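You operate a simulated robot arm through the tools that you are given. There is no shell and no other tool. Be economical: measure what you need, move in short steps, check, and stop when the job is done.

Carry out the task below with a simulated robot arm. There is one attempt and no reset: what you move stays moved.

JOB
Fill tank W from the fuller of N and X, then fill tank M from the other.
Fine: each time press the key of the tank to draw from once, then the key of the tank to fill once. Full is the orange line: W shows 5/5, M 3/3.

The check looks at the end state, three seconds after you hand in, the way a careful person would. Anything else that was tipped, shoved, dropped, spilled or broken makes it a failure.

ROBOT AND FRAMES
A 6-joint arm with a two-finger gripper on a trunk, on a base that drives. Base frame: it is fixed to the floor where the robot stands at the start and does not move with it; the origin is under the middle of the robot, x ahead of it, y to its left, z up. Lengths are in m, angles in rad, forces in N, time in s.
With the tool pointing down near the work surface it reaches from about 0.24 to 0.48 m from the robot's upright axis, wherever it stands. Its first joint turns from -2.007 to 2.007 rad. Places, roughly: M tank [0.7, -0.1, 1]; N tank [0.7, -0.2, 1]; W tank [0.7, -0.1, 1]; X tank [0.7, -0.3, 1]; blue tank key [0.5, -0.1, 0.8]; tank stand [0.6, -0.2, 0.8]; yellow tank key [0.5, -0.1, 0.8]. Payload 2.1 kg.
The TCP is the grasp point between the finger pads, 0.02 m short of the fingertips. In the tool frame z runs along the fingers and y along their closing line. The gripper opens to 0.1 m. The gripper's body begins 0.063 m behind the TCP.
Orientation is told as [roll, pitch, yaw] about the base's x, y, z axes, in that order, counted from this pose: with the fingers straight down and closing along the base's y, the tool's x points along the base's -x, its y along +y and its z along -z.

CONTROLS
- The arm moves only by the tool play_rows. Its argument "plan" is a list of rows, each a list of 7 numbers: the finger opening in m, from 0 to 0.1, then the shift along the base's x, y, z in m, then the turn, a rotation vector about the base's x, y, z in rad. In form: [[claw, x, y, z, wx, wy, wz], ...]. A call has 1 to 12 rows; each row shifts and turns the commanded pose from where the row before left it. Each row takes 0.2 s and may step no farther than 0.05 m and 0.15 rad from the row before; otherwise, or with a gripper value out of range, the whole call is refused. A pose out of reach is approached as far as the arm can. The call stops where the force on the tool passes 40 N (or 10 N more than at its start, if that is more) or the arm is blocked; 0.2 s more then pass. The fingers move at their own pace (about 0.153 m/s each) and stop on an object; they squeeze with about 40 N. The grip force told is the motor's: it shows also when the fingers shut on nothing. Time passes only in rows, and 0.2 s behind the last, so rows that do not move let the fingers close. The reply holds the time, the measured pose of the TCP, the force on the tool along the base axes, the opening and the grip force, in the units named above and with some noise, with the torque about the TCP (base axes, N m) and any sound that the robot's microphone picked up, and new pictures: "views" is both (left out), scene, wrist or none.
- Cameras (640 x 400 px; columns grow to the right, rows downward): "scene" is now at [0.0111, 0.1074, 1.5638]; the picture's right is [-0.41, -0.91, 0.00], its down [-0.70, 0.31, -0.65] and it looks along [0.59, -0.26, -0.76] (base axes); focal length 283 px, centre (320, 200). "wrist" rides on the gripper at [0.07, -0.019, -0.099] in the tool frame; the picture's right is [0.26, 0.97, 0.00], its down [-0.75, 0.20, -0.63] and it looks along [-0.61, 0.16, 0.78] (tool axes); focal length 230 px, centre (320, 200). There is no depth. A picture from a camera that has moved, and an enlarged one, comes with that camera's place and axes in the base frame and with its lens.
- move_column(by): slides the trunk up (or, below 0, down) by that many m; the arm and the scene camera ride with it, the base frame stays. It gives what a move gives, with no picture.
- roll_base(legs): drives the robot by 1 to 6 legs, each [ahead, turn to the left] in m and rad, along the robot's own axes; the way and the turn of a leg run together, so that a leg with both is an arc; at most 1.5 m and 3.142 rad a leg. The arm and the cameras ride along, it lands a little off, and it stops where it bumps. It gives what a move gives, and a new picture of the scene camera.
- head_to(pan, tilt): turns the head with the scene camera to pan (to the left, within 2.705 rad either way) and tilt (down, from -0.506 to 1.204), counted from straight ahead of the robot. It gives what a move gives, and a new picture of the scene camera.
- close_up(camera, box): a new picture of the part [left, top, right, bottom] of that camera's present view, enlarged. The clock stands still meanwhile.
- job_done(): hands the job in; it is judged then, once.

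Work in short steps. Places have to be worked out from the pictures, the camera data and where the tool is seen: move nearer, look again, correct. Check each grasp and each placing, and mend what went wrong. You have 120 turns and 260 pictures in all, those below and enlarged ones among them. Open the gripper and draw the arm clear of the work before you hand the job in, unless the task says otherwise; then end with one line.

The tools are called after "Call:" as a command line: name --pt "numbers of a row" for each row, then --argument value for the rest, lists and objects as JSON in quotes. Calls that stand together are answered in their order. play_rows: Moves the arm, as the interface text tells. Its arguments: {"type":"object","properties":{"plan":{"type":"array"},"views":{"type":"string","enum":["both","scene","wrist","none"]}},"required":["plan"]} The other tools are called the same way: move_column (by) slides the trunk up or down; roll_base (legs) drives the base; head_to (pan, tilt) turns the head that bears the scene camera; close_up (camera, box) takes an enlarged picture of a part of a camera's view; job_done () hands the job in.

At the start:

```text
time: 0.0
tcp_pos: [0.3043, -0.1339, 1.0925]
orientation: [0.0, 0.0, 0.001]
wrist_force: [-0.4, -0.8, -0.4]
moment: [-0.02, -0.02, -0.01]
gripper_width: 0.1001
finger_force: 0.1
trunk travel left (down, up): [-0.775, 0.215]
robot x, y, heading: [-0.0019, -0.0006, -0.006]
head pan, tilt: [-0.417, 0.866]
```

scene: 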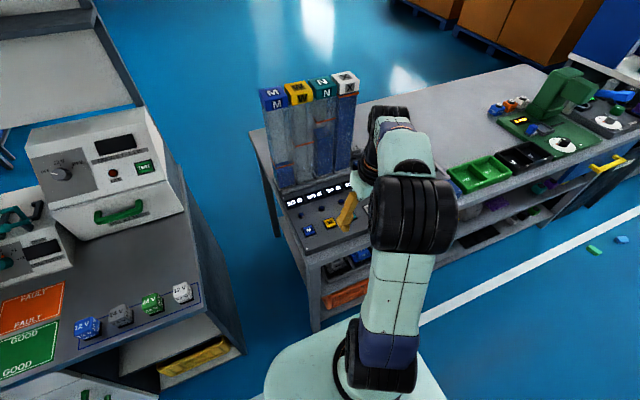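
wrist: 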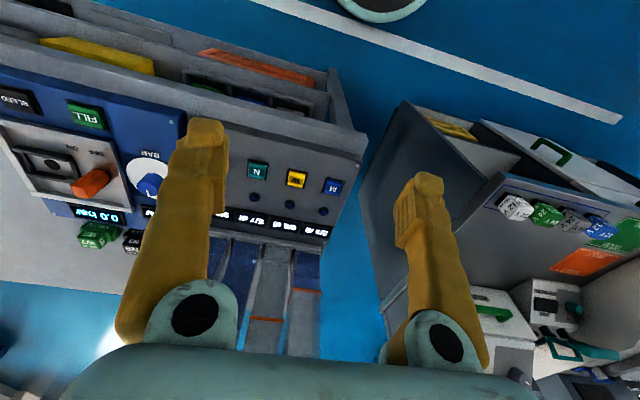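

I look closer at the tank stand in both cameras to read the levels and keys.

Call:
close_up --camera "scene" --box '[240, 60, 400, 260]'

Call:
close_up --camera "wrist" --box '[180, 130, 380, 255]'

```text
2.00 times, centred on (320, 160) of scene
camera zoom: at [0.0111, 0.1074, 1.5638], right [-0.41, -0.91, 0.0], down [-0.7, 0.31, -0.65], along [0.59, -0.26, -0.76], focal length 566 px, centre (320, 280)
```

zoom: 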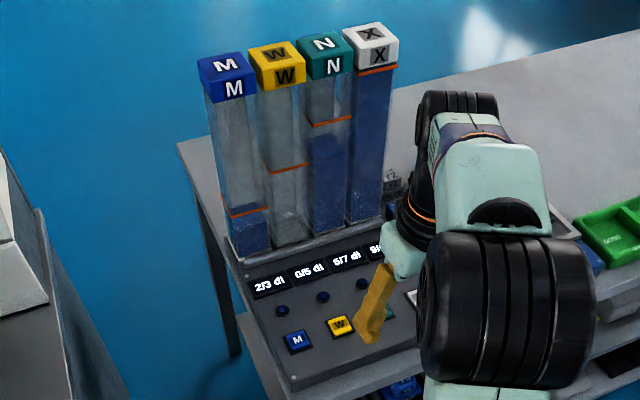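

```text
3.20 times, centred on (280, 192) of wrist
camera zoom: at [0.2333, -0.1527, 1.1899], right [-0.26, 0.97, 0.0], down [0.75, 0.2, 0.63], along [0.61, 0.16, -0.78], focal length 736 px, centre (448, 224)
```

zoom: 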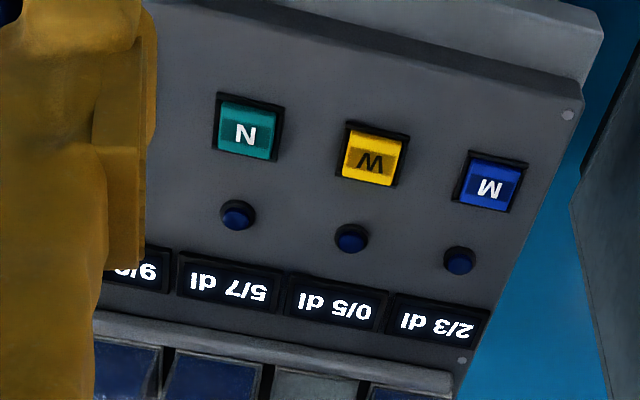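

The displays read M 2/3, W 0/5 and N 5/7, and X looks like 9/9. Triangulation puts the M key at about (0.482, -0.061, 0.827), W at y -0.135 and N at y -0.208. The keys are too far out, so I look down to see how much room the base has to drive.

Call:
head_to --pan -0.1 --tilt 1.15

Call:
play_rows --pt "0.0 0 0 0 0 0 0" --pt "0.0 0 -0.03 0 0 0 0" --pt "0.0 0 -0.04 0 0 0 0" --pt "0.0 0 -0.04 0 0 0 0"

```text
time: 0.8
tcp_pos: [0.3029, -0.1345, 1.092]
orientation: [-0.001, 0.002, 0.0]
wrist_force: [-0.7, 0.7, 0.1]
moment: [-0.04, 0.03, 0.02]
gripper_width: 0.1001
finger_force: 0.0
trunk travel left (down, up): [-0.775, 0.215]
robot x, y, heading: [-0.0012, -0.0041, 0.004]
head pan, tilt: [-0.099, 1.15]
camera scene: at [-0.0004, 0.1326, 1.5443], right [-0.1, -0.99, 0.0], down [-0.91, 0.09, -0.41], along [0.41, -0.04, -0.91], focal length 283 px, centre (320, 200)
```

scene: 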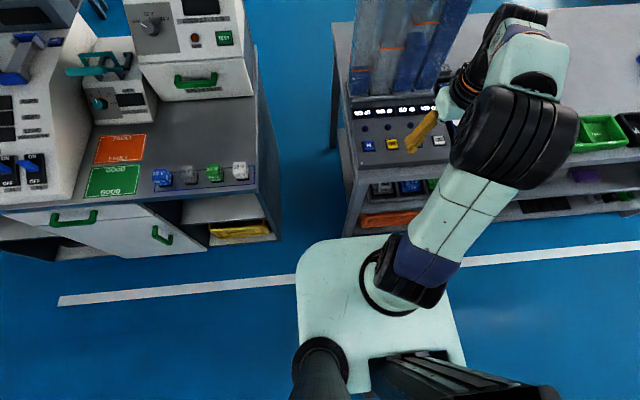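

```text
time: 1.8
tcp_pos: [0.3051, -0.2436, 1.0917]
orientation: [0.002, -0.001, 0.0]
wrist_force: [1.0, 0.7, 0.5]
moment: [0.03, -0.01, 0.01]
gripper_width: 0.0
finger_force: 28.6
trunk travel left (down, up): [-0.775, 0.215]
robot x, y, heading: [0.0002, 0.0024, 0.005]
head pan, tilt: [-0.099, 1.15]
camera scene: at [-0.0001, 0.131, 1.5444], right [-0.1, -0.99, 0.0], down [-0.91, 0.09, -0.41], along [0.41, -0.04, -0.91], focal length 283 px, centre (320, 200)
camera wrist: at [0.2352, -0.2627, 1.1888], right [-0.26, 0.97, 0.0], down [0.75, 0.2, 0.63], along [0.61, 0.16, -0.78], focal length 230 px, centre (320, 200)
```

scene: 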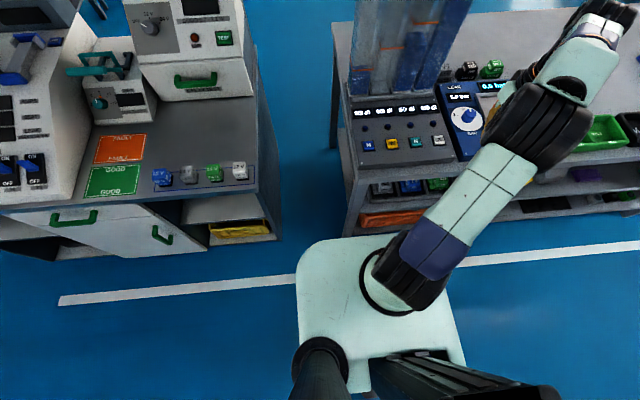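
wrist: 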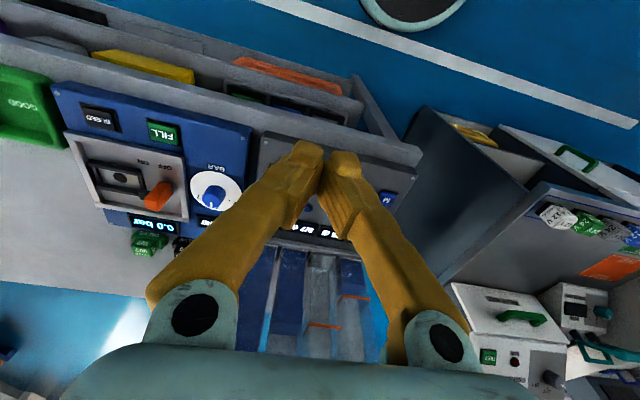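

The keys sit at x about 0.487, with y from -0.062 (M) to -0.285 (X). There is little room between the base and the bench, so I test how far the arm reaches at this height first.

Call:
play_rows --pt "0.0 0.04 -0.01 0 0 0 0" --pt "0.0 0.04 -0.01 0 0 0 0" --pt "0.0 0.04 -0.01 0 0 0 0" --pt "0.0 0.04 -0.011 0 0 0 0" --pt "0.0 0.02 0 0 0 0 0" --pt "0 0 0 0 0 0 0"

```text
time: 3.2
tcp_pos: [0.3647, -0.2464, 1.0827]
orientation: [0.0, 0.001, -0.002]
wrist_force: [-0.2, -0.1, 0.1]
moment: [0.03, -0.04, -0.01]
gripper_width: 0.0001
finger_force: 29.9
out of reach, approached as far as the arm can: row 2, 3, 4, 5
trunk travel left (down, up): [-0.775, 0.215]
robot x, y, heading: [0.0012, 0.0021, 0.0]
head pan, tilt: [-0.099, 1.15]
camera scene: at [-0.0003, 0.1327, 1.5442], right [-0.1, -1.0, 0.0], down [-0.91, 0.09, -0.41], along [0.41, -0.04, -0.91], focal length 283 px, centre (320, 200)
camera wrist: at [0.2939, -0.2657, 1.1799], right [-0.26, 0.97, 0.0], down [0.75, 0.2, 0.63], along [0.61, 0.16, -0.78], focal length 230 px, centre (320, 200)
```

scene: 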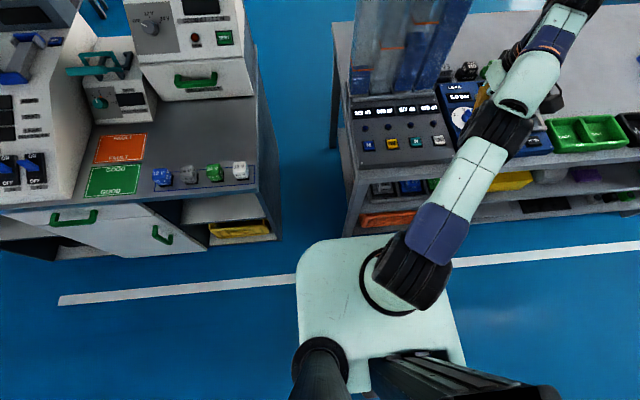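
wrist: 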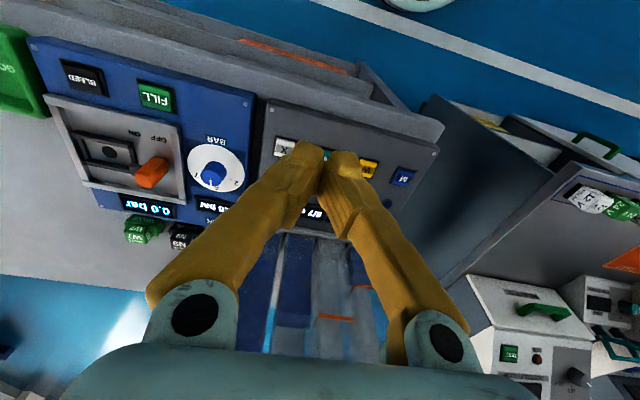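

The reach ends at about 0.44 m here, so the base has to move. I retract and look behind the robot before backing up.

Call:
play_rows --pt "0 -0.04 0.02 0.0 0 0 0" --pt "0 -0.04 0.02 0.0 0 0 0" --pt "0 -0.04 0.02 0.0 0 0 0" --pt "0 -0.03 0.02 0.0 0 0 0" --views "none"

Call:
head_to --pan 2.6 --tilt 0.8

Call:
head_to --pan -2.6 --tilt 0.8

```text
time: 4.2
tcp_pos: [0.213, -0.1665, 1.086]
orientation: [-0.004, -0.002, 0.001]
wrist_force: [-0.5, 0.7, 0.5]
moment: [0.0, 0.0, -0.01]
gripper_width: 0.0001
finger_force: 29.3
trunk travel left (down, up): [-0.775, 0.215]
robot x, y, heading: [-0.0005, -0.0003, 0.003]
head pan, tilt: [-0.099, 1.15]
```

```text
time: 6.6
tcp_pos: [0.2143, -0.166, 1.0849]
orientation: [-0.001, -0.001, -0.001]
wrist_force: [-0.2, 0.1, -0.3]
moment: [0.01, -0.02, 0.0]
gripper_width: 0.0001
finger_force: 29.7
trunk travel left (down, up): [-0.775, 0.215]
robot x, y, heading: [0.0006, -0.0002, -0.004]
head pan, tilt: [2.601, 0.799]
camera scene: at [-0.1287, 0.1804, 1.5691], right [0.52, 0.86, 0.0], down [0.61, -0.37, -0.7], along [-0.6, 0.36, -0.72], focal length 283 px, centre (320, 200)
```

scene: 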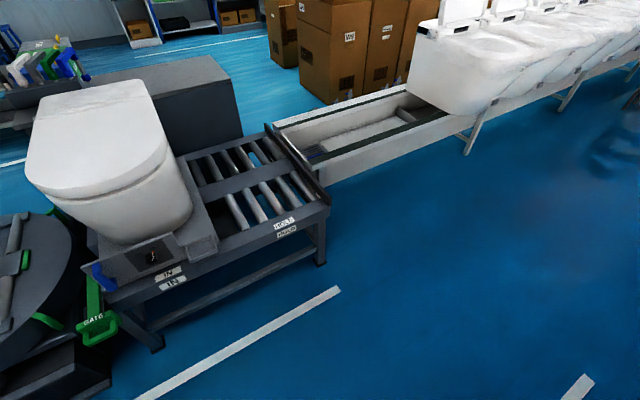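

```text
time: 10.7
tcp_pos: [0.2144, -0.1669, 1.0844]
orientation: [0.0, 0.0, 0.0]
wrist_force: [0.4, 0.0, -0.4]
moment: [0.02, 0.01, 0.01]
gripper_width: 0.0
finger_force: 29.8
trunk travel left (down, up): [-0.775, 0.215]
robot x, y, heading: [0.0028, -0.001, 0.0]
head pan, tilt: [-2.601, 0.799]
camera scene: at [-0.1288, 0.0971, 1.5691], right [-0.52, 0.86, 0.0], down [0.61, 0.37, -0.7], along [-0.6, -0.36, -0.72], focal length 283 px, centre (320, 200)
```

scene: 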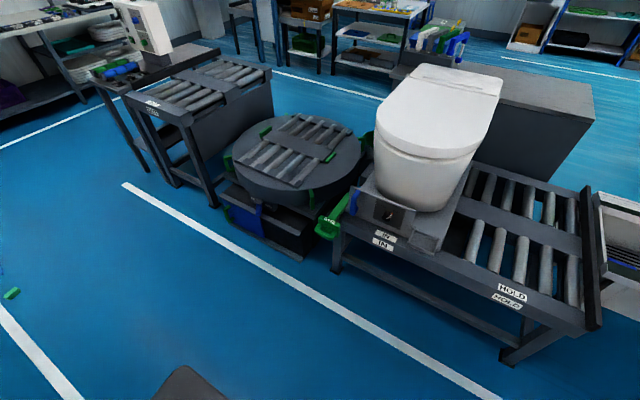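

Behind the robot is clear for about 0.5 m. I back up and shift right by about 0.15 m (back, turn left, back, turn right), leaving the last forward leg until I have looked.

Call:
roll_base --legs '[[-0.12, 0], [0, 0.7], [-0.25, 0], [0, -0.7], [0.25, 0]]'

Call:
head_to --pan -0.1 --tilt 1.15

```text
time: 18.5
tcp_pos: [0.1543, -0.3257, 1.0849]
orientation: [-0.002, 0.0, 0.004]
wrist_force: [0.0, -1.1, 0.6]
moment: [0.01, 0.0, 0.02]
gripper_width: 0.0
finger_force: 30.0
trunk travel left (down, up): [-0.775, 0.215]
robot x, y, heading: [-0.06, -0.1566, 0.006]
head pan, tilt: [-2.601, 0.799]
camera scene: at [-0.1892, -0.0634, 1.569], right [-0.52, 0.86, 0.0], down [0.61, 0.37, -0.7], along [-0.6, -0.36, -0.72], focal length 283 px, centre (320, 200)
```

scene: 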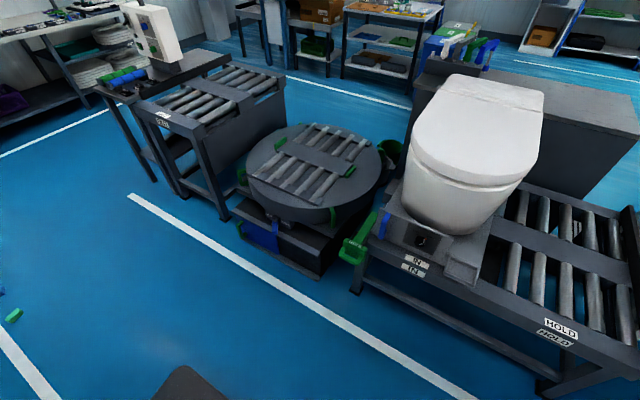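

```text
time: 20.8
tcp_pos: [0.1555, -0.3257, 1.0844]
orientation: [0.0, 0.0, 0.003]
wrist_force: [-0.4, -0.3, -0.1]
moment: [0.0, 0.0, -0.02]
gripper_width: 0.0
finger_force: 29.6
trunk travel left (down, up): [-0.775, 0.215]
robot x, y, heading: [-0.0577, -0.1581, 0.007]
head pan, tilt: [-0.099, 1.15]
camera scene: at [-0.0599, -0.0274, 1.5442], right [-0.1, -1.0, 0.0], down [-0.91, 0.09, -0.41], along [0.41, -0.04, -0.91], focal length 283 px, centre (320, 200)
```

scene: 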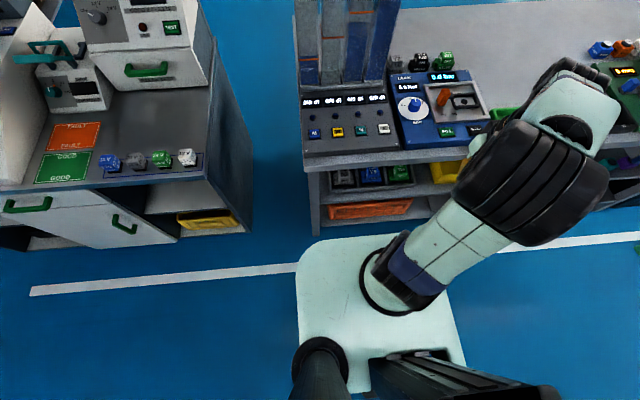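

The base is parallel to the bench and shifted 0.158 m right. Its starting x of 0 was free, so I go back to that x, and I will tilt the tool forward to gain the missing reach.

Call:
roll_base --legs '[[0.06, 0]]'

Call:
play_rows --pt "0 0.04 0.0 0.0 0 -0.12 0" --pt "0 0.04 0.0 0.0 0 -0.12 0" --pt "0 0.04 0.02 0.0 0 -0.12 0" --pt "0 0.04 0.02 -0.02 0 0 0" --pt "0 0.04 0.0 -0.03 0 0 0"

```text
time: 21.8
tcp_pos: [0.2075, -0.326, 1.0865]
orientation: [-0.001, -0.009, 0.004]
wrist_force: [-0.1, -0.2, 0.3]
moment: [-0.01, -0.05, 0.01]
gripper_width: 0.0001
finger_force: 29.3
trunk travel left (down, up): [-0.775, 0.215]
robot x, y, heading: [-0.0001, -0.1621, 0.002]
head pan, tilt: [-0.099, 1.15]
camera scene: at [-0.0112, -0.0268, 1.5444], right [-0.09, -1.0, 0.0], down [-0.91, 0.09, -0.42], along [0.41, -0.04, -0.91], focal length 283 px, centre (320, 200)
```

scene: 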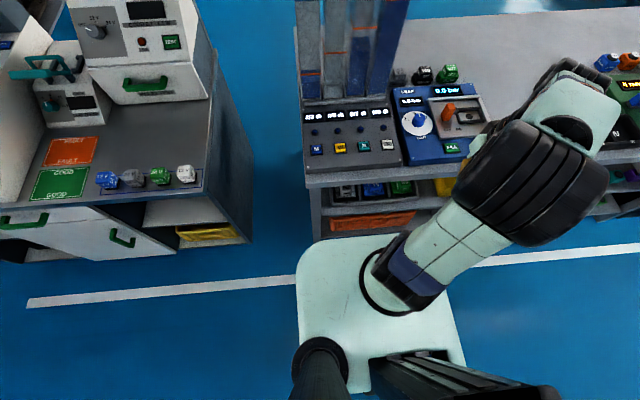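

```text
time: 23.0
tcp_pos: [0.4236, -0.2858, 1.0342]
orientation: [-0.002, -0.36, 0.005]
wrist_force: [0.4, 0.6, 0.8]
moment: [0.02, 0.02, -0.01]
gripper_width: 0.0
finger_force: 29.1
trunk travel left (down, up): [-0.775, 0.215]
robot x, y, heading: [0.0033, -0.1595, 0.003]
head pan, tilt: [-0.099, 1.15]
camera scene: at [0.0039, -0.0283, 1.5444], right [-0.09, -1.0, 0.0], down [-0.91, 0.09, -0.41], along [0.4, -0.04, -0.91], focal length 283 px, centre (320, 200)
camera wrist: at [0.322, -0.3043, 1.1004], right [-0.24, 0.97, -0.09], down [0.48, 0.2, 0.85], along [0.84, 0.17, -0.51], focal length 230 px, centre (320, 200)
```

scene: 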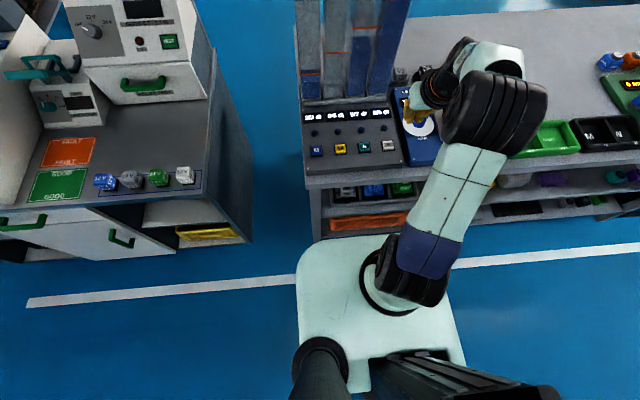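
wrist: 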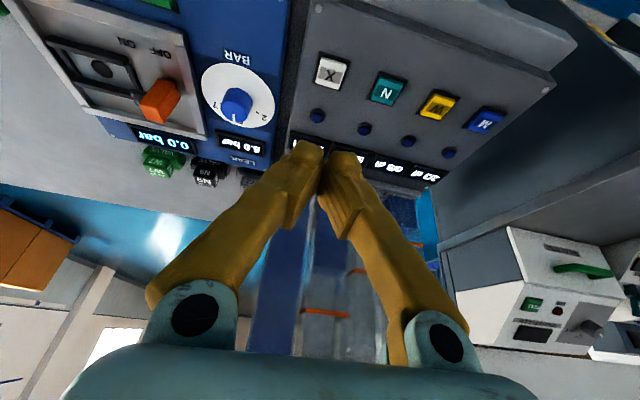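

The base is at (0, -0.16). Both cameras now put the X key near (0.478, -0.28, 0.827), so I descend to about 5 cm above it and check.

Call:
play_rows --pt "0 0.015 0.002 -0.035 0 0 0" --pt "0 0.015 0.002 -0.035 0 0 0" --pt "0 0.015 0.002 -0.035 0 0 0" --pt "0 0.0 0.0 -0.025 0 0 0" --pt "0 0 0 0 0 0 0"

Call:
close_up --camera "scene" --box '[300, 90, 460, 190]'

```text
time: 24.2
tcp_pos: [0.4648, -0.2802, 0.9026]
orientation: [-0.002, -0.36, 0.005]
wrist_force: [1.0, 0.3, 0.5]
moment: [0.03, -0.03, -0.01]
gripper_width: 0.0
finger_force: 29.6
trunk travel left (down, up): [-0.775, 0.215]
robot x, y, heading: [0.0063, -0.1616, 0.006]
head pan, tilt: [-0.099, 1.15]
camera scene: at [0.0008, -0.0269, 1.5442], right [-0.09, -1.0, 0.0], down [-0.91, 0.09, -0.41], along [0.41, -0.04, -0.91], focal length 283 px, centre (320, 200)
camera wrist: at [0.3633, -0.3001, 0.9689], right [-0.25, 0.96, -0.09], down [0.48, 0.2, 0.85], along [0.84, 0.16, -0.51], focal length 230 px, centre (320, 200)
```

scene: 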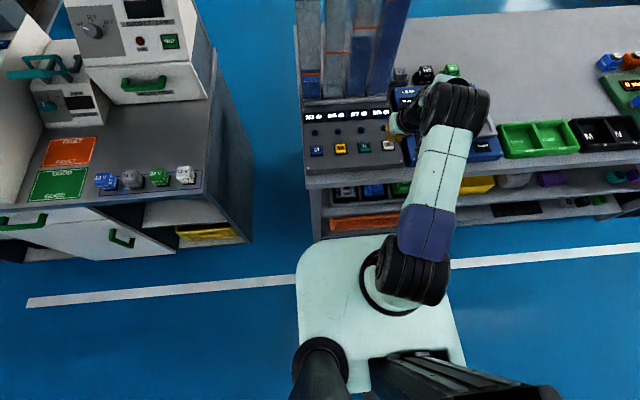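
wrist: 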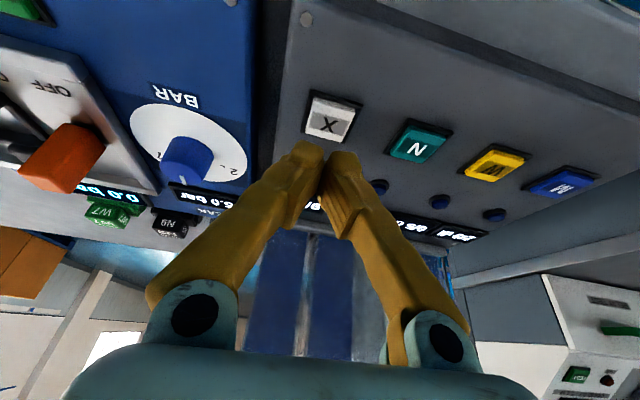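

```text
4.00 times, centred on (380, 140) of scene
camera zoom: at [0.0008, -0.0269, 1.5442], right [-0.09, -1.0, 0.0], down [-0.91, 0.09, -0.41], along [0.41, -0.04, -0.91], focal length 1131 px, centre (80, 440)
```

zoom: 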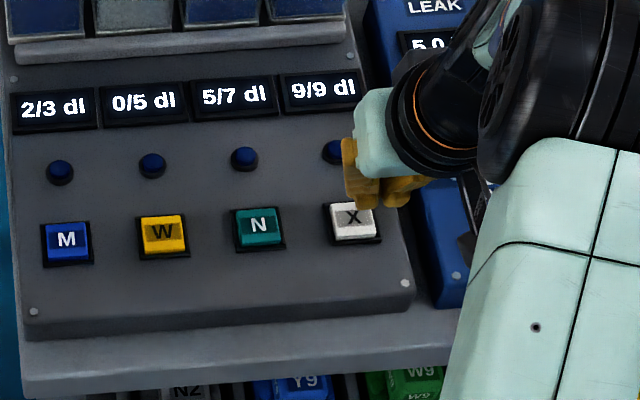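

X reads 9/9, so X is the fuller. The sequence is X then W, followed by N then M. The key is just ahead of the tip at about (0.482, -0.279), so I move over it and start down.

Call:
play_rows --pt "0 0.012 0.001 -0.02 0 0 0" --pt "0 0.0 0 -0.018 0 0 0" --pt "0 0 0 0 0 0 0"

Call:
close_up --camera "scene" --box '[300, 90, 460, 190]'

```text
time: 25.0
tcp_pos: [0.4732, -0.2793, 0.8649]
orientation: [-0.003, -0.361, 0.005]
wrist_force: [-0.6, 0.2, 0.0]
moment: [0.0, 0.02, 0.01]
gripper_width: 0.0
finger_force: 29.5
trunk travel left (down, up): [-0.775, 0.215]
robot x, y, heading: [0.0021, -0.1583, 0.007]
head pan, tilt: [-0.099, 1.15]
camera scene: at [0.0009, -0.027, 1.5442], right [-0.09, -1.0, 0.0], down [-0.91, 0.09, -0.41], along [0.41, -0.04, -0.91], focal length 283 px, centre (320, 200)
camera wrist: at [0.3731, -0.2981, 0.9318], right [-0.24, 0.97, -0.09], down [0.48, 0.2, 0.85], along [0.84, 0.16, -0.51], focal length 230 px, centre (320, 200)
```

scene: 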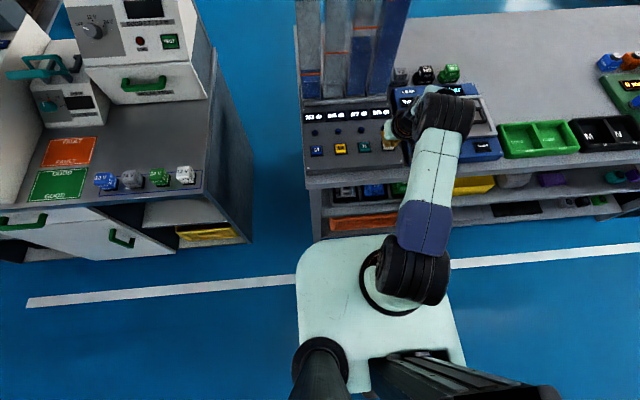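
wrist: 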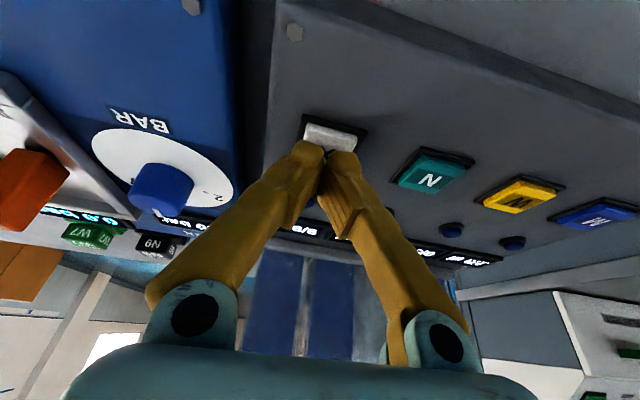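

```text
4.00 times, centred on (380, 140) of scene
camera zoom: at [0.0009, -0.027, 1.5442], right [-0.09, -1.0, 0.0], down [-0.91, 0.09, -0.41], along [0.41, -0.04, -0.91], focal length 1131 px, centre (80, 440)
```

zoom: 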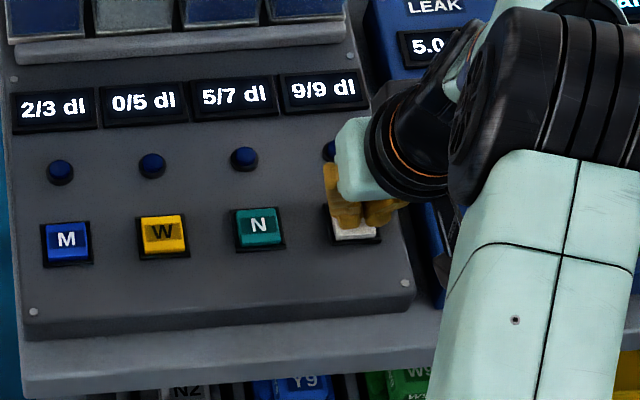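

The tip is about 4 mm too far to the right of the X key. I correct that and press in small steps, watching the force.

Call:
play_rows --pt "0 0.003 0.004 -0.006 0 0 0" --pt "0 0 0 -0.004 0 0 0" --pt "0 0 0 -0.003 0 0 0" --pt "0 0 0 0 0 0 0" --views "wrist"

Call:
close_up --camera "scene" --box '[300, 90, 460, 190]'

```text
time: 26.0
tcp_pos: [0.476, -0.2743, 0.853]
orientation: [-0.003, -0.363, 0.006]
wrist_force: [1.2, 0.6, 1.9]
moment: [0.01, 0.01, 0.0]
gripper_width: 0.006
finger_force: 29.3
trunk travel left (down, up): [-0.775, 0.215]
robot x, y, heading: [0.0012, -0.1577, 0.004]
head pan, tilt: [-0.099, 1.15]
heard: click
camera wrist: at [0.3752, -0.2941, 0.9195], right [-0.25, 0.96, -0.09], down [0.48, 0.2, 0.85], along [0.84, 0.16, -0.51], focal length 230 px, centre (320, 200)
```

wrist: 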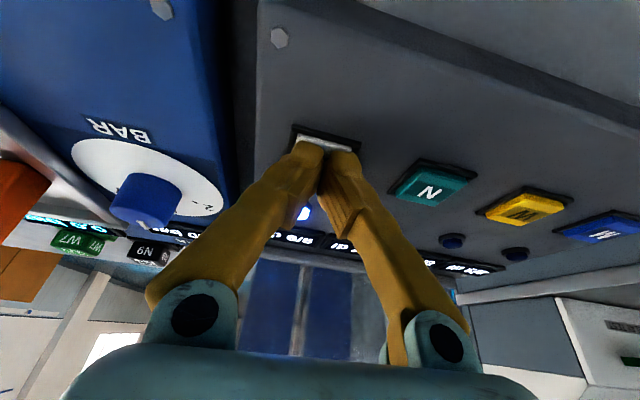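

```text
4.00 times, centred on (380, 140) of scene
camera zoom: at [0.001, -0.0267, 1.5442], right [-0.09, -1.0, 0.0], down [-0.91, 0.09, -0.41], along [0.41, -0.04, -0.91], focal length 1131 px, centre (80, 440)
```

zoom: 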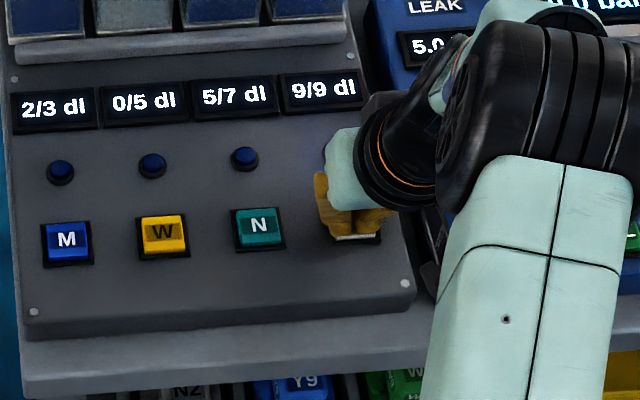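

I heard a click and the X lamp is lit. I lift and move over W, about 0.148 m to the left.

Call:
play_rows --pt "0 0 0 0.02 0 0 0" --pt "0 0 0.0 0.015 0 0 0" --pt "0 0 0.05 0 0 0 0" --pt "0 0 0.05 0 0 0 0" --pt "0 0 0.046 0 0 0 0" --pt "0 0 0 -0.01 0 0 0" --pt "0 0 0 0 0 0 0" --views "wrist"

Call:
close_up --camera "scene" --box '[300, 90, 460, 190]'

```text
time: 27.6
tcp_pos: [0.4765, -0.1284, 0.8783]
orientation: [-0.002, -0.362, 0.005]
wrist_force: [0.2, -0.1, 0.6]
moment: [0.0, 0.0, 0.0]
gripper_width: 0.0
finger_force: 29.8
trunk travel left (down, up): [-0.775, 0.215]
robot x, y, heading: [0.0017, -0.1563, 0.008]
head pan, tilt: [-0.099, 1.15]
camera wrist: at [0.3759, -0.1476, 0.9449], right [-0.25, 0.96, -0.09], down [0.48, 0.2, 0.85], along [0.84, 0.16, -0.51], focal length 230 px, centre (320, 200)
```

wrist: 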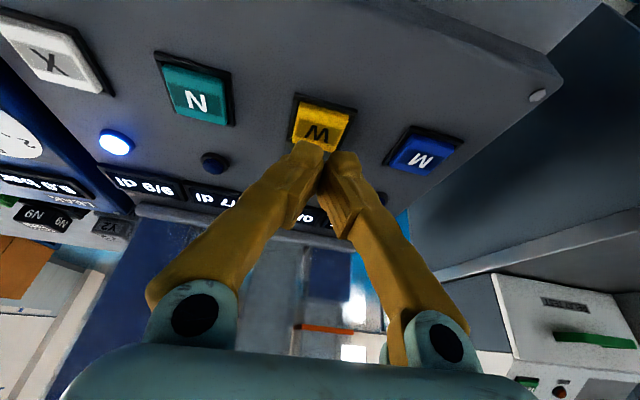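

```text
4.00 times, centred on (380, 140) of scene
camera zoom: at [0.0009, -0.0269, 1.5442], right [-0.09, -1.0, 0.0], down [-0.91, 0.09, -0.41], along [0.41, -0.04, -0.91], focal length 1131 px, centre (80, 440)
```

zoom: 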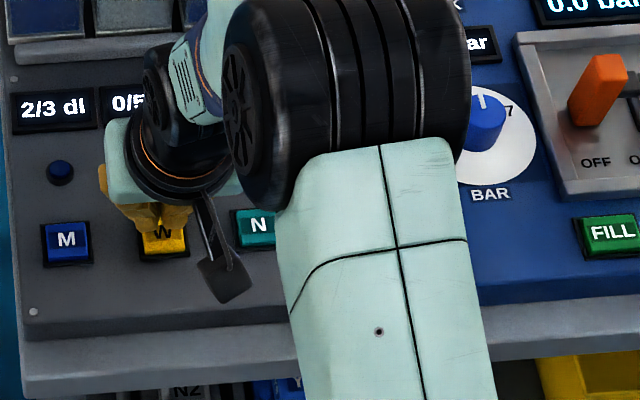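

The X lamp is lit and the tip is aligned with W, so I press W once.

Call:
play_rows --pt "0 0 -0.002 -0.012 0 0 0" --pt "0 0 0 -0.006 0 0 0" --pt "0 0 0 -0.004 0 0 0" --pt "0 0 0 -0.003 0 0 0" --pt "0 0 0 0 0 0 0" --views "wrist"

```text
time: 28.8
tcp_pos: [0.4771, -0.132, 0.8531]
orientation: [-0.002, -0.361, 0.004]
wrist_force: [1.3, -0.8, 1.9]
moment: [-0.02, -0.01, -0.01]
gripper_width: 0.0061
finger_force: 29.3
trunk travel left (down, up): [-0.775, 0.215]
robot x, y, heading: [0.0052, -0.1596, 0.003]
head pan, tilt: [-0.099, 1.15]
heard: click
camera wrist: at [0.3752, -0.1511, 0.9197], right [-0.24, 0.97, -0.09], down [0.48, 0.2, 0.85], along [0.84, 0.16, -0.51], focal length 230 px, centre (320, 200)
```

wrist: 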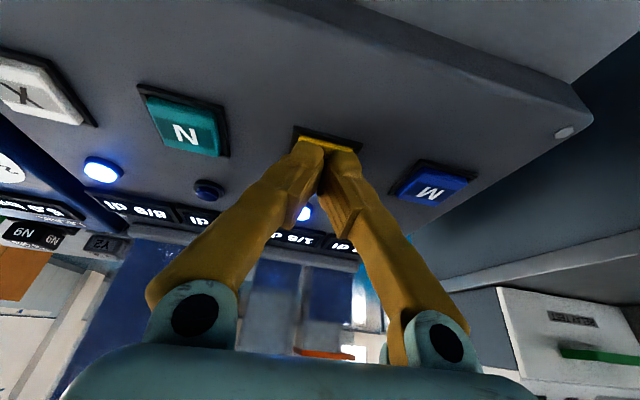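

W clicked and both lamps are lit, with the pour running. I lift away, move to above N and wait for the pour to finish.

Call:
play_rows --pt "0 0 0 0.02 0 0 0" --pt "0 0 0.0 0.025 0 0 0" --pt "0 0 -0.04 0 0 0 0" --pt "0 0 -0.033 0 0 0 0" --pt "0 0 0 0 0 0 0" --pt "0 0 0 0 0 0 0" --pt "0 0 0 0 0 0 0" --pt "0 0 0 0 0 0 0"

Call:
close_up --camera "scene" --box '[290, 60, 450, 160]'

Call:
close_up --camera "wrist" --box '[80, 80, 480, 330]'

```text
time: 30.6
tcp_pos: [0.4776, -0.2055, 0.9001]
orientation: [0.0, -0.358, 0.005]
wrist_force: [0.0, 0.0, 0.2]
moment: [0.03, 0.03, 0.0]
gripper_width: 0.0
finger_force: 29.5
trunk travel left (down, up): [-0.775, 0.215]
robot x, y, heading: [0.0019, -0.1635, 0.006]
head pan, tilt: [-0.099, 1.15]
camera scene: at [0.0011, -0.0268, 1.5442], right [-0.09, -1.0, 0.0], down [-0.91, 0.09, -0.41], along [0.41, -0.04, -0.91], focal length 283 px, centre (320, 200)
camera wrist: at [0.3766, -0.224, 0.9669], right [-0.25, 0.96, -0.09], down [0.48, 0.2, 0.85], along [0.84, 0.16, -0.51], focal length 230 px, centre (320, 200)
```

scene: 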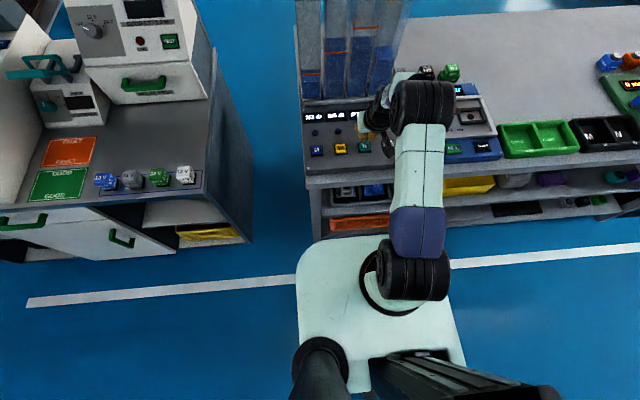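
wrist: 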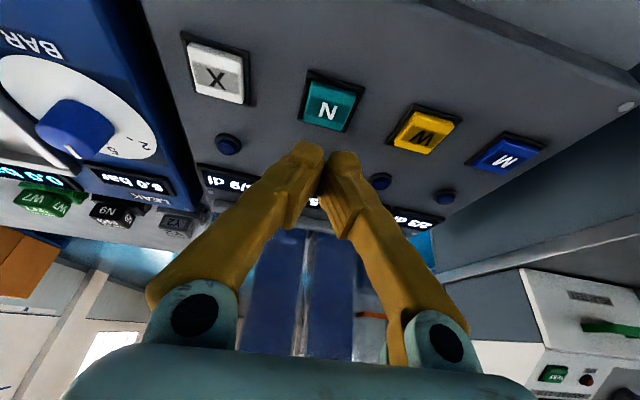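

```text
4.00 times, centred on (370, 110) of scene
camera zoom: at [0.0011, -0.0268, 1.5442], right [-0.09, -1.0, 0.0], down [-0.91, 0.09, -0.41], along [0.41, -0.04, -0.91], focal length 1131 px, centre (120, 560)
```

zoom: 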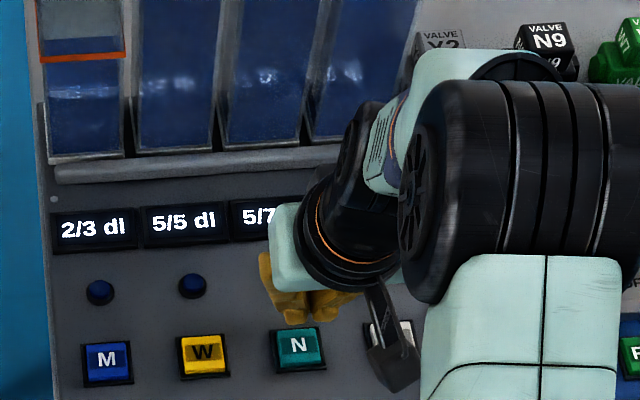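

```text
1.60 times, centred on (280, 205) of wrist
camera zoom: at [0.3766, -0.224, 0.9669], right [-0.25, 0.96, -0.09], down [0.48, 0.2, 0.85], along [0.84, 0.16, -0.51], focal length 368 px, centre (384, 192)
```

zoom: 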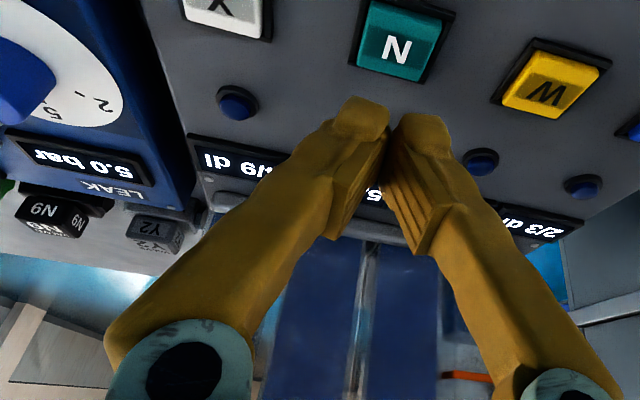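

W shows 5/5 and the lamps are off, so the pour is done. I press N next.

Call:
play_rows --pt "0 0 0.002 -0.02 0 0 0" --pt "0 0 0 -0.014 0 0 0" --pt "0 0 0 -0.006 0 0 0" --pt "0 0 0 -0.004 0 0 0" --pt "0 0 0 -0.003 0 0 0" --pt "0 0 0 0 0 0 0" --views "wrist"

```text
time: 32.0
tcp_pos: [0.476, -0.2023, 0.8531]
orientation: [-0.002, -0.361, 0.006]
wrist_force: [1.2, -0.1, 2.9]
moment: [0.02, 0.0, -0.01]
gripper_width: 0.0062
finger_force: 29.4
trunk travel left (down, up): [-0.775, 0.215]
robot x, y, heading: [0.0017, -0.162, 0.01]
head pan, tilt: [-0.099, 1.15]
heard: click
camera wrist: at [0.3754, -0.2208, 0.9195], right [-0.24, 0.97, -0.09], down [0.48, 0.2, 0.85], along [0.84, 0.16, -0.51], focal length 230 px, centre (320, 200)
```

wrist: 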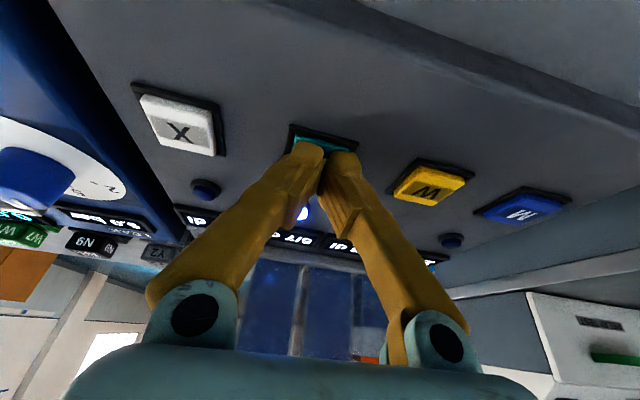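

N clicked and its lamp is lit. I lift and move over M at y of about -0.057.

Call:
play_rows --pt "0 0 0 0.02 0 0 0" --pt "0 0 0.0 0.015 0 0 0" --pt "0 0 0.05 0 0 0 0" --pt "0 0 0.05 0 0 0 0" --pt "0 0 0.045 0 0 0 0" --pt "0 0 0 -0.01 0 0 0" --pt "0 0 0 0 0 0 0" --views "wrist"

```text
time: 33.6
tcp_pos: [0.4751, -0.0581, 0.8771]
orientation: [0.0, -0.362, 0.005]
wrist_force: [-0.2, 0.4, 1.1]
moment: [-0.02, 0.02, 0.0]
gripper_width: 0.0
finger_force: 29.2
trunk travel left (down, up): [-0.775, 0.215]
robot x, y, heading: [0.0046, -0.1585, 0.003]
head pan, tilt: [-0.099, 1.15]
camera wrist: at [0.3753, -0.0764, 0.9443], right [-0.24, 0.96, -0.09], down [0.48, 0.2, 0.85], along [0.84, 0.16, -0.51], focal length 230 px, centre (320, 200)
```

wrist: 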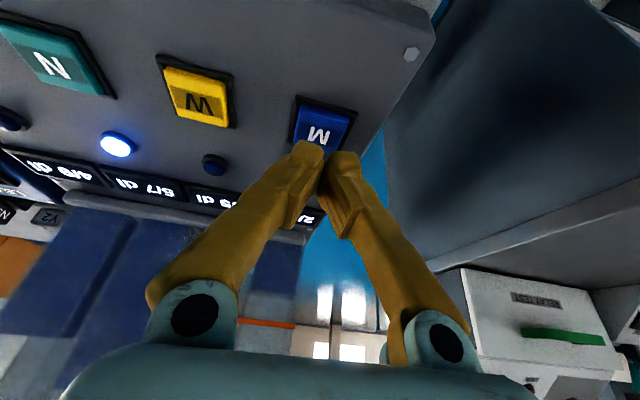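

The N lamp is lit and the tip is aligned with M, so I press M once.

Call:
play_rows --pt "0 0.001 -0.001 -0.012 0 0 0" --pt "0 0 0 -0.006 0 0 0" --pt "0 0 0 -0.004 0 0 0" --pt "0 0 0 -0.003 0 0 0" --pt "0 0 0 0 0 0 0" --views "wrist"

```text
time: 34.8
tcp_pos: [0.4771, -0.057, 0.851]
orientation: [-0.001, -0.361, 0.006]
wrist_force: [2.1, 0.1, 2.3]
moment: [0.0, -0.03, 0.04]
gripper_width: 0.006
finger_force: 29.4
trunk travel left (down, up): [-0.775, 0.215]
robot x, y, heading: [0.004, -0.1581, 0.007]
head pan, tilt: [-0.099, 1.15]
heard: click
camera wrist: at [0.3765, -0.0769, 0.919], right [-0.24, 0.97, -0.09], down [0.48, 0.2, 0.85], along [0.84, 0.16, -0.51], focal length 230 px, centre (320, 200)
```

wrist: 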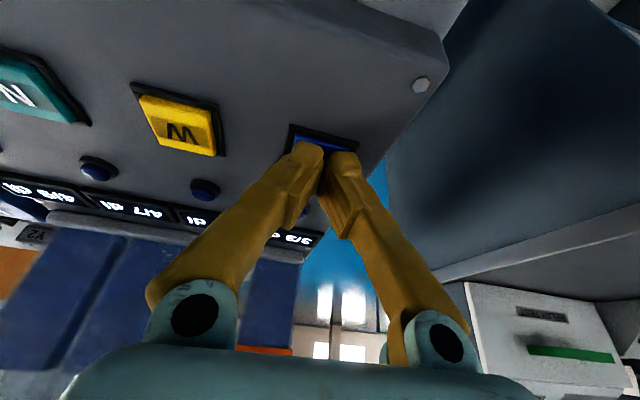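

M clicked, N now reads 4/7 and M looks like 3/3. I lift, retract and open the gripper once clear.

Call:
play_rows --pt "0 0 0 0.02 0 0 0" --pt "0 0 0 0.04 0 0 0" --pt "0 -0.01 -0.01 0.045 0 0 0" --pt "0 -0.03 -0.03 0.045 0 0.12 0" --pt "0 -0.04 -0.04 0.045 0 0.12 0" --pt "0 -0.045 -0.02 0.0 0 0.12 0" --pt "0.1 -0.045 0 0 0 0 0" --pt "0.1 -0.04 0 0 0 0 0" --pt "0.1 0 0 0 0 0 0" --pt "0.1 0 0 0 0 0 0"

Call:
close_up --camera "scene" --box '[290, 60, 450, 160]'

```text
refused: row 4 steps farther than a row can; nothing moved
```

```text
4.00 times, centred on (370, 110) of scene
camera zoom: at [0.001, -0.027, 1.5443], right [-0.09, -1.0, 0.0], down [-0.91, 0.09, -0.41], along [0.41, -0.04, -0.91], focal length 1131 px, centre (120, 560)
```

zoom: 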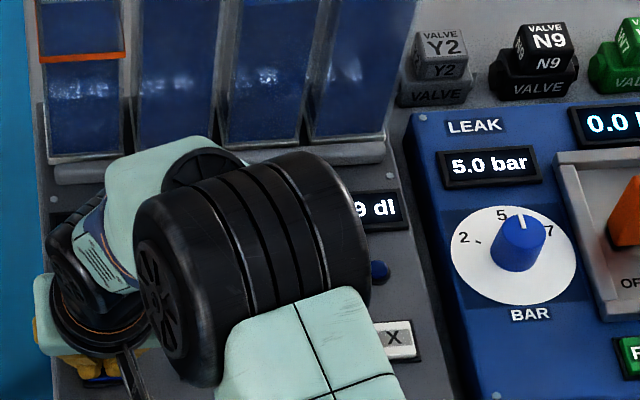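

That call was refused because a step was too long, so I repeat the retreat with smaller steps.

Call:
play_rows --pt "0 0 0 0.02 0 0 0" --pt "0 0 0 0.04 0 0 0" --pt "0 -0.01 -0.01 0.04 0 0 0" --pt "0 -0.025 -0.02 0.035 0 0.12 0" --pt "0 -0.025 -0.02 0.035 0 0.12 0" --pt "0 -0.04 -0.02 0.0 0 0.12 0" --pt "0 -0.045 0 0 0 0 0" --pt "0.1 -0.04 0 0 0 0 0" --pt "0.1 0 0 0 0 0 0" --pt "0.1 0 0 0 0 0 0"

Call:
close_up --camera "scene" --box '[290, 60, 450, 160]'

```text
time: 37.0
tcp_pos: [0.2937, -0.1291, 1.0227]
orientation: [0.0, 0.0, 0.003]
wrist_force: [0.4, -0.4, 0.6]
moment: [0.02, 0.01, 0.0]
gripper_width: 0.1
finger_force: 0.0
trunk travel left (down, up): [-0.775, 0.215]
robot x, y, heading: [0.0069, -0.1625, 0.01]
head pan, tilt: [-0.099, 1.15]
camera scene: at [0.0007, -0.0267, 1.5442], right [-0.09, -1.0, 0.0], down [-0.91, 0.09, -0.41], along [0.41, -0.04, -0.91], focal length 283 px, centre (320, 200)
camera wrist: at [0.2229, -0.1475, 1.1203], right [-0.26, 0.97, 0.0], down [0.75, 0.2, 0.63], along [0.61, 0.16, -0.78], focal length 230 px, centre (320, 200)
```

scene: 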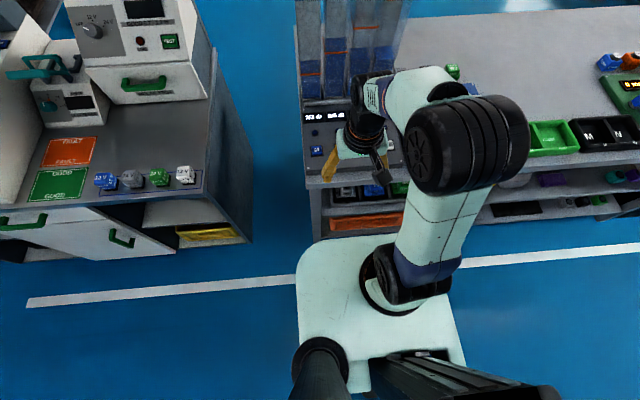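
wrist: 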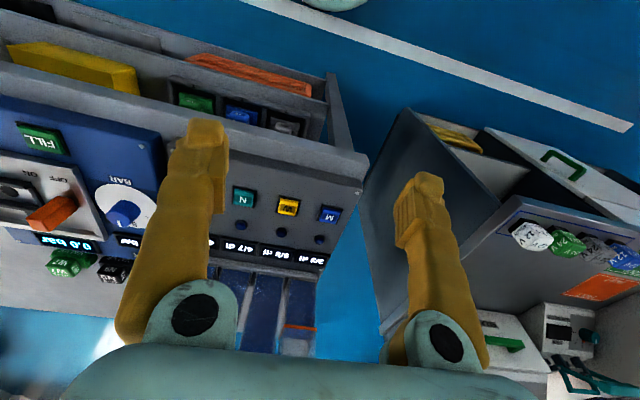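

```text
4.00 times, centred on (370, 110) of scene
camera zoom: at [0.0007, -0.0267, 1.5442], right [-0.09, -1.0, 0.0], down [-0.91, 0.09, -0.41], along [0.41, -0.04, -0.91], focal length 1131 px, centre (120, 560)
```

zoom: 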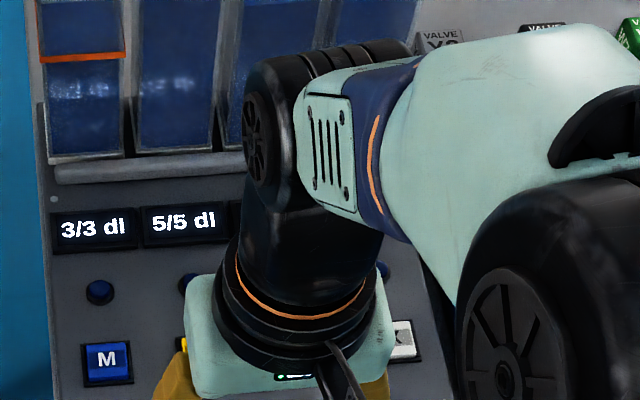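

M shows 3/3 and W shows 5/5, the arm is clear and the gripper is open, so I hand in.

Call:
job_done

```text
The job is handed in.
```

I filled W to 5/5 from X, the fuller tank, and then M to 3/3 from N; I pressed each key once, and nothing else was disturbed that I could see.
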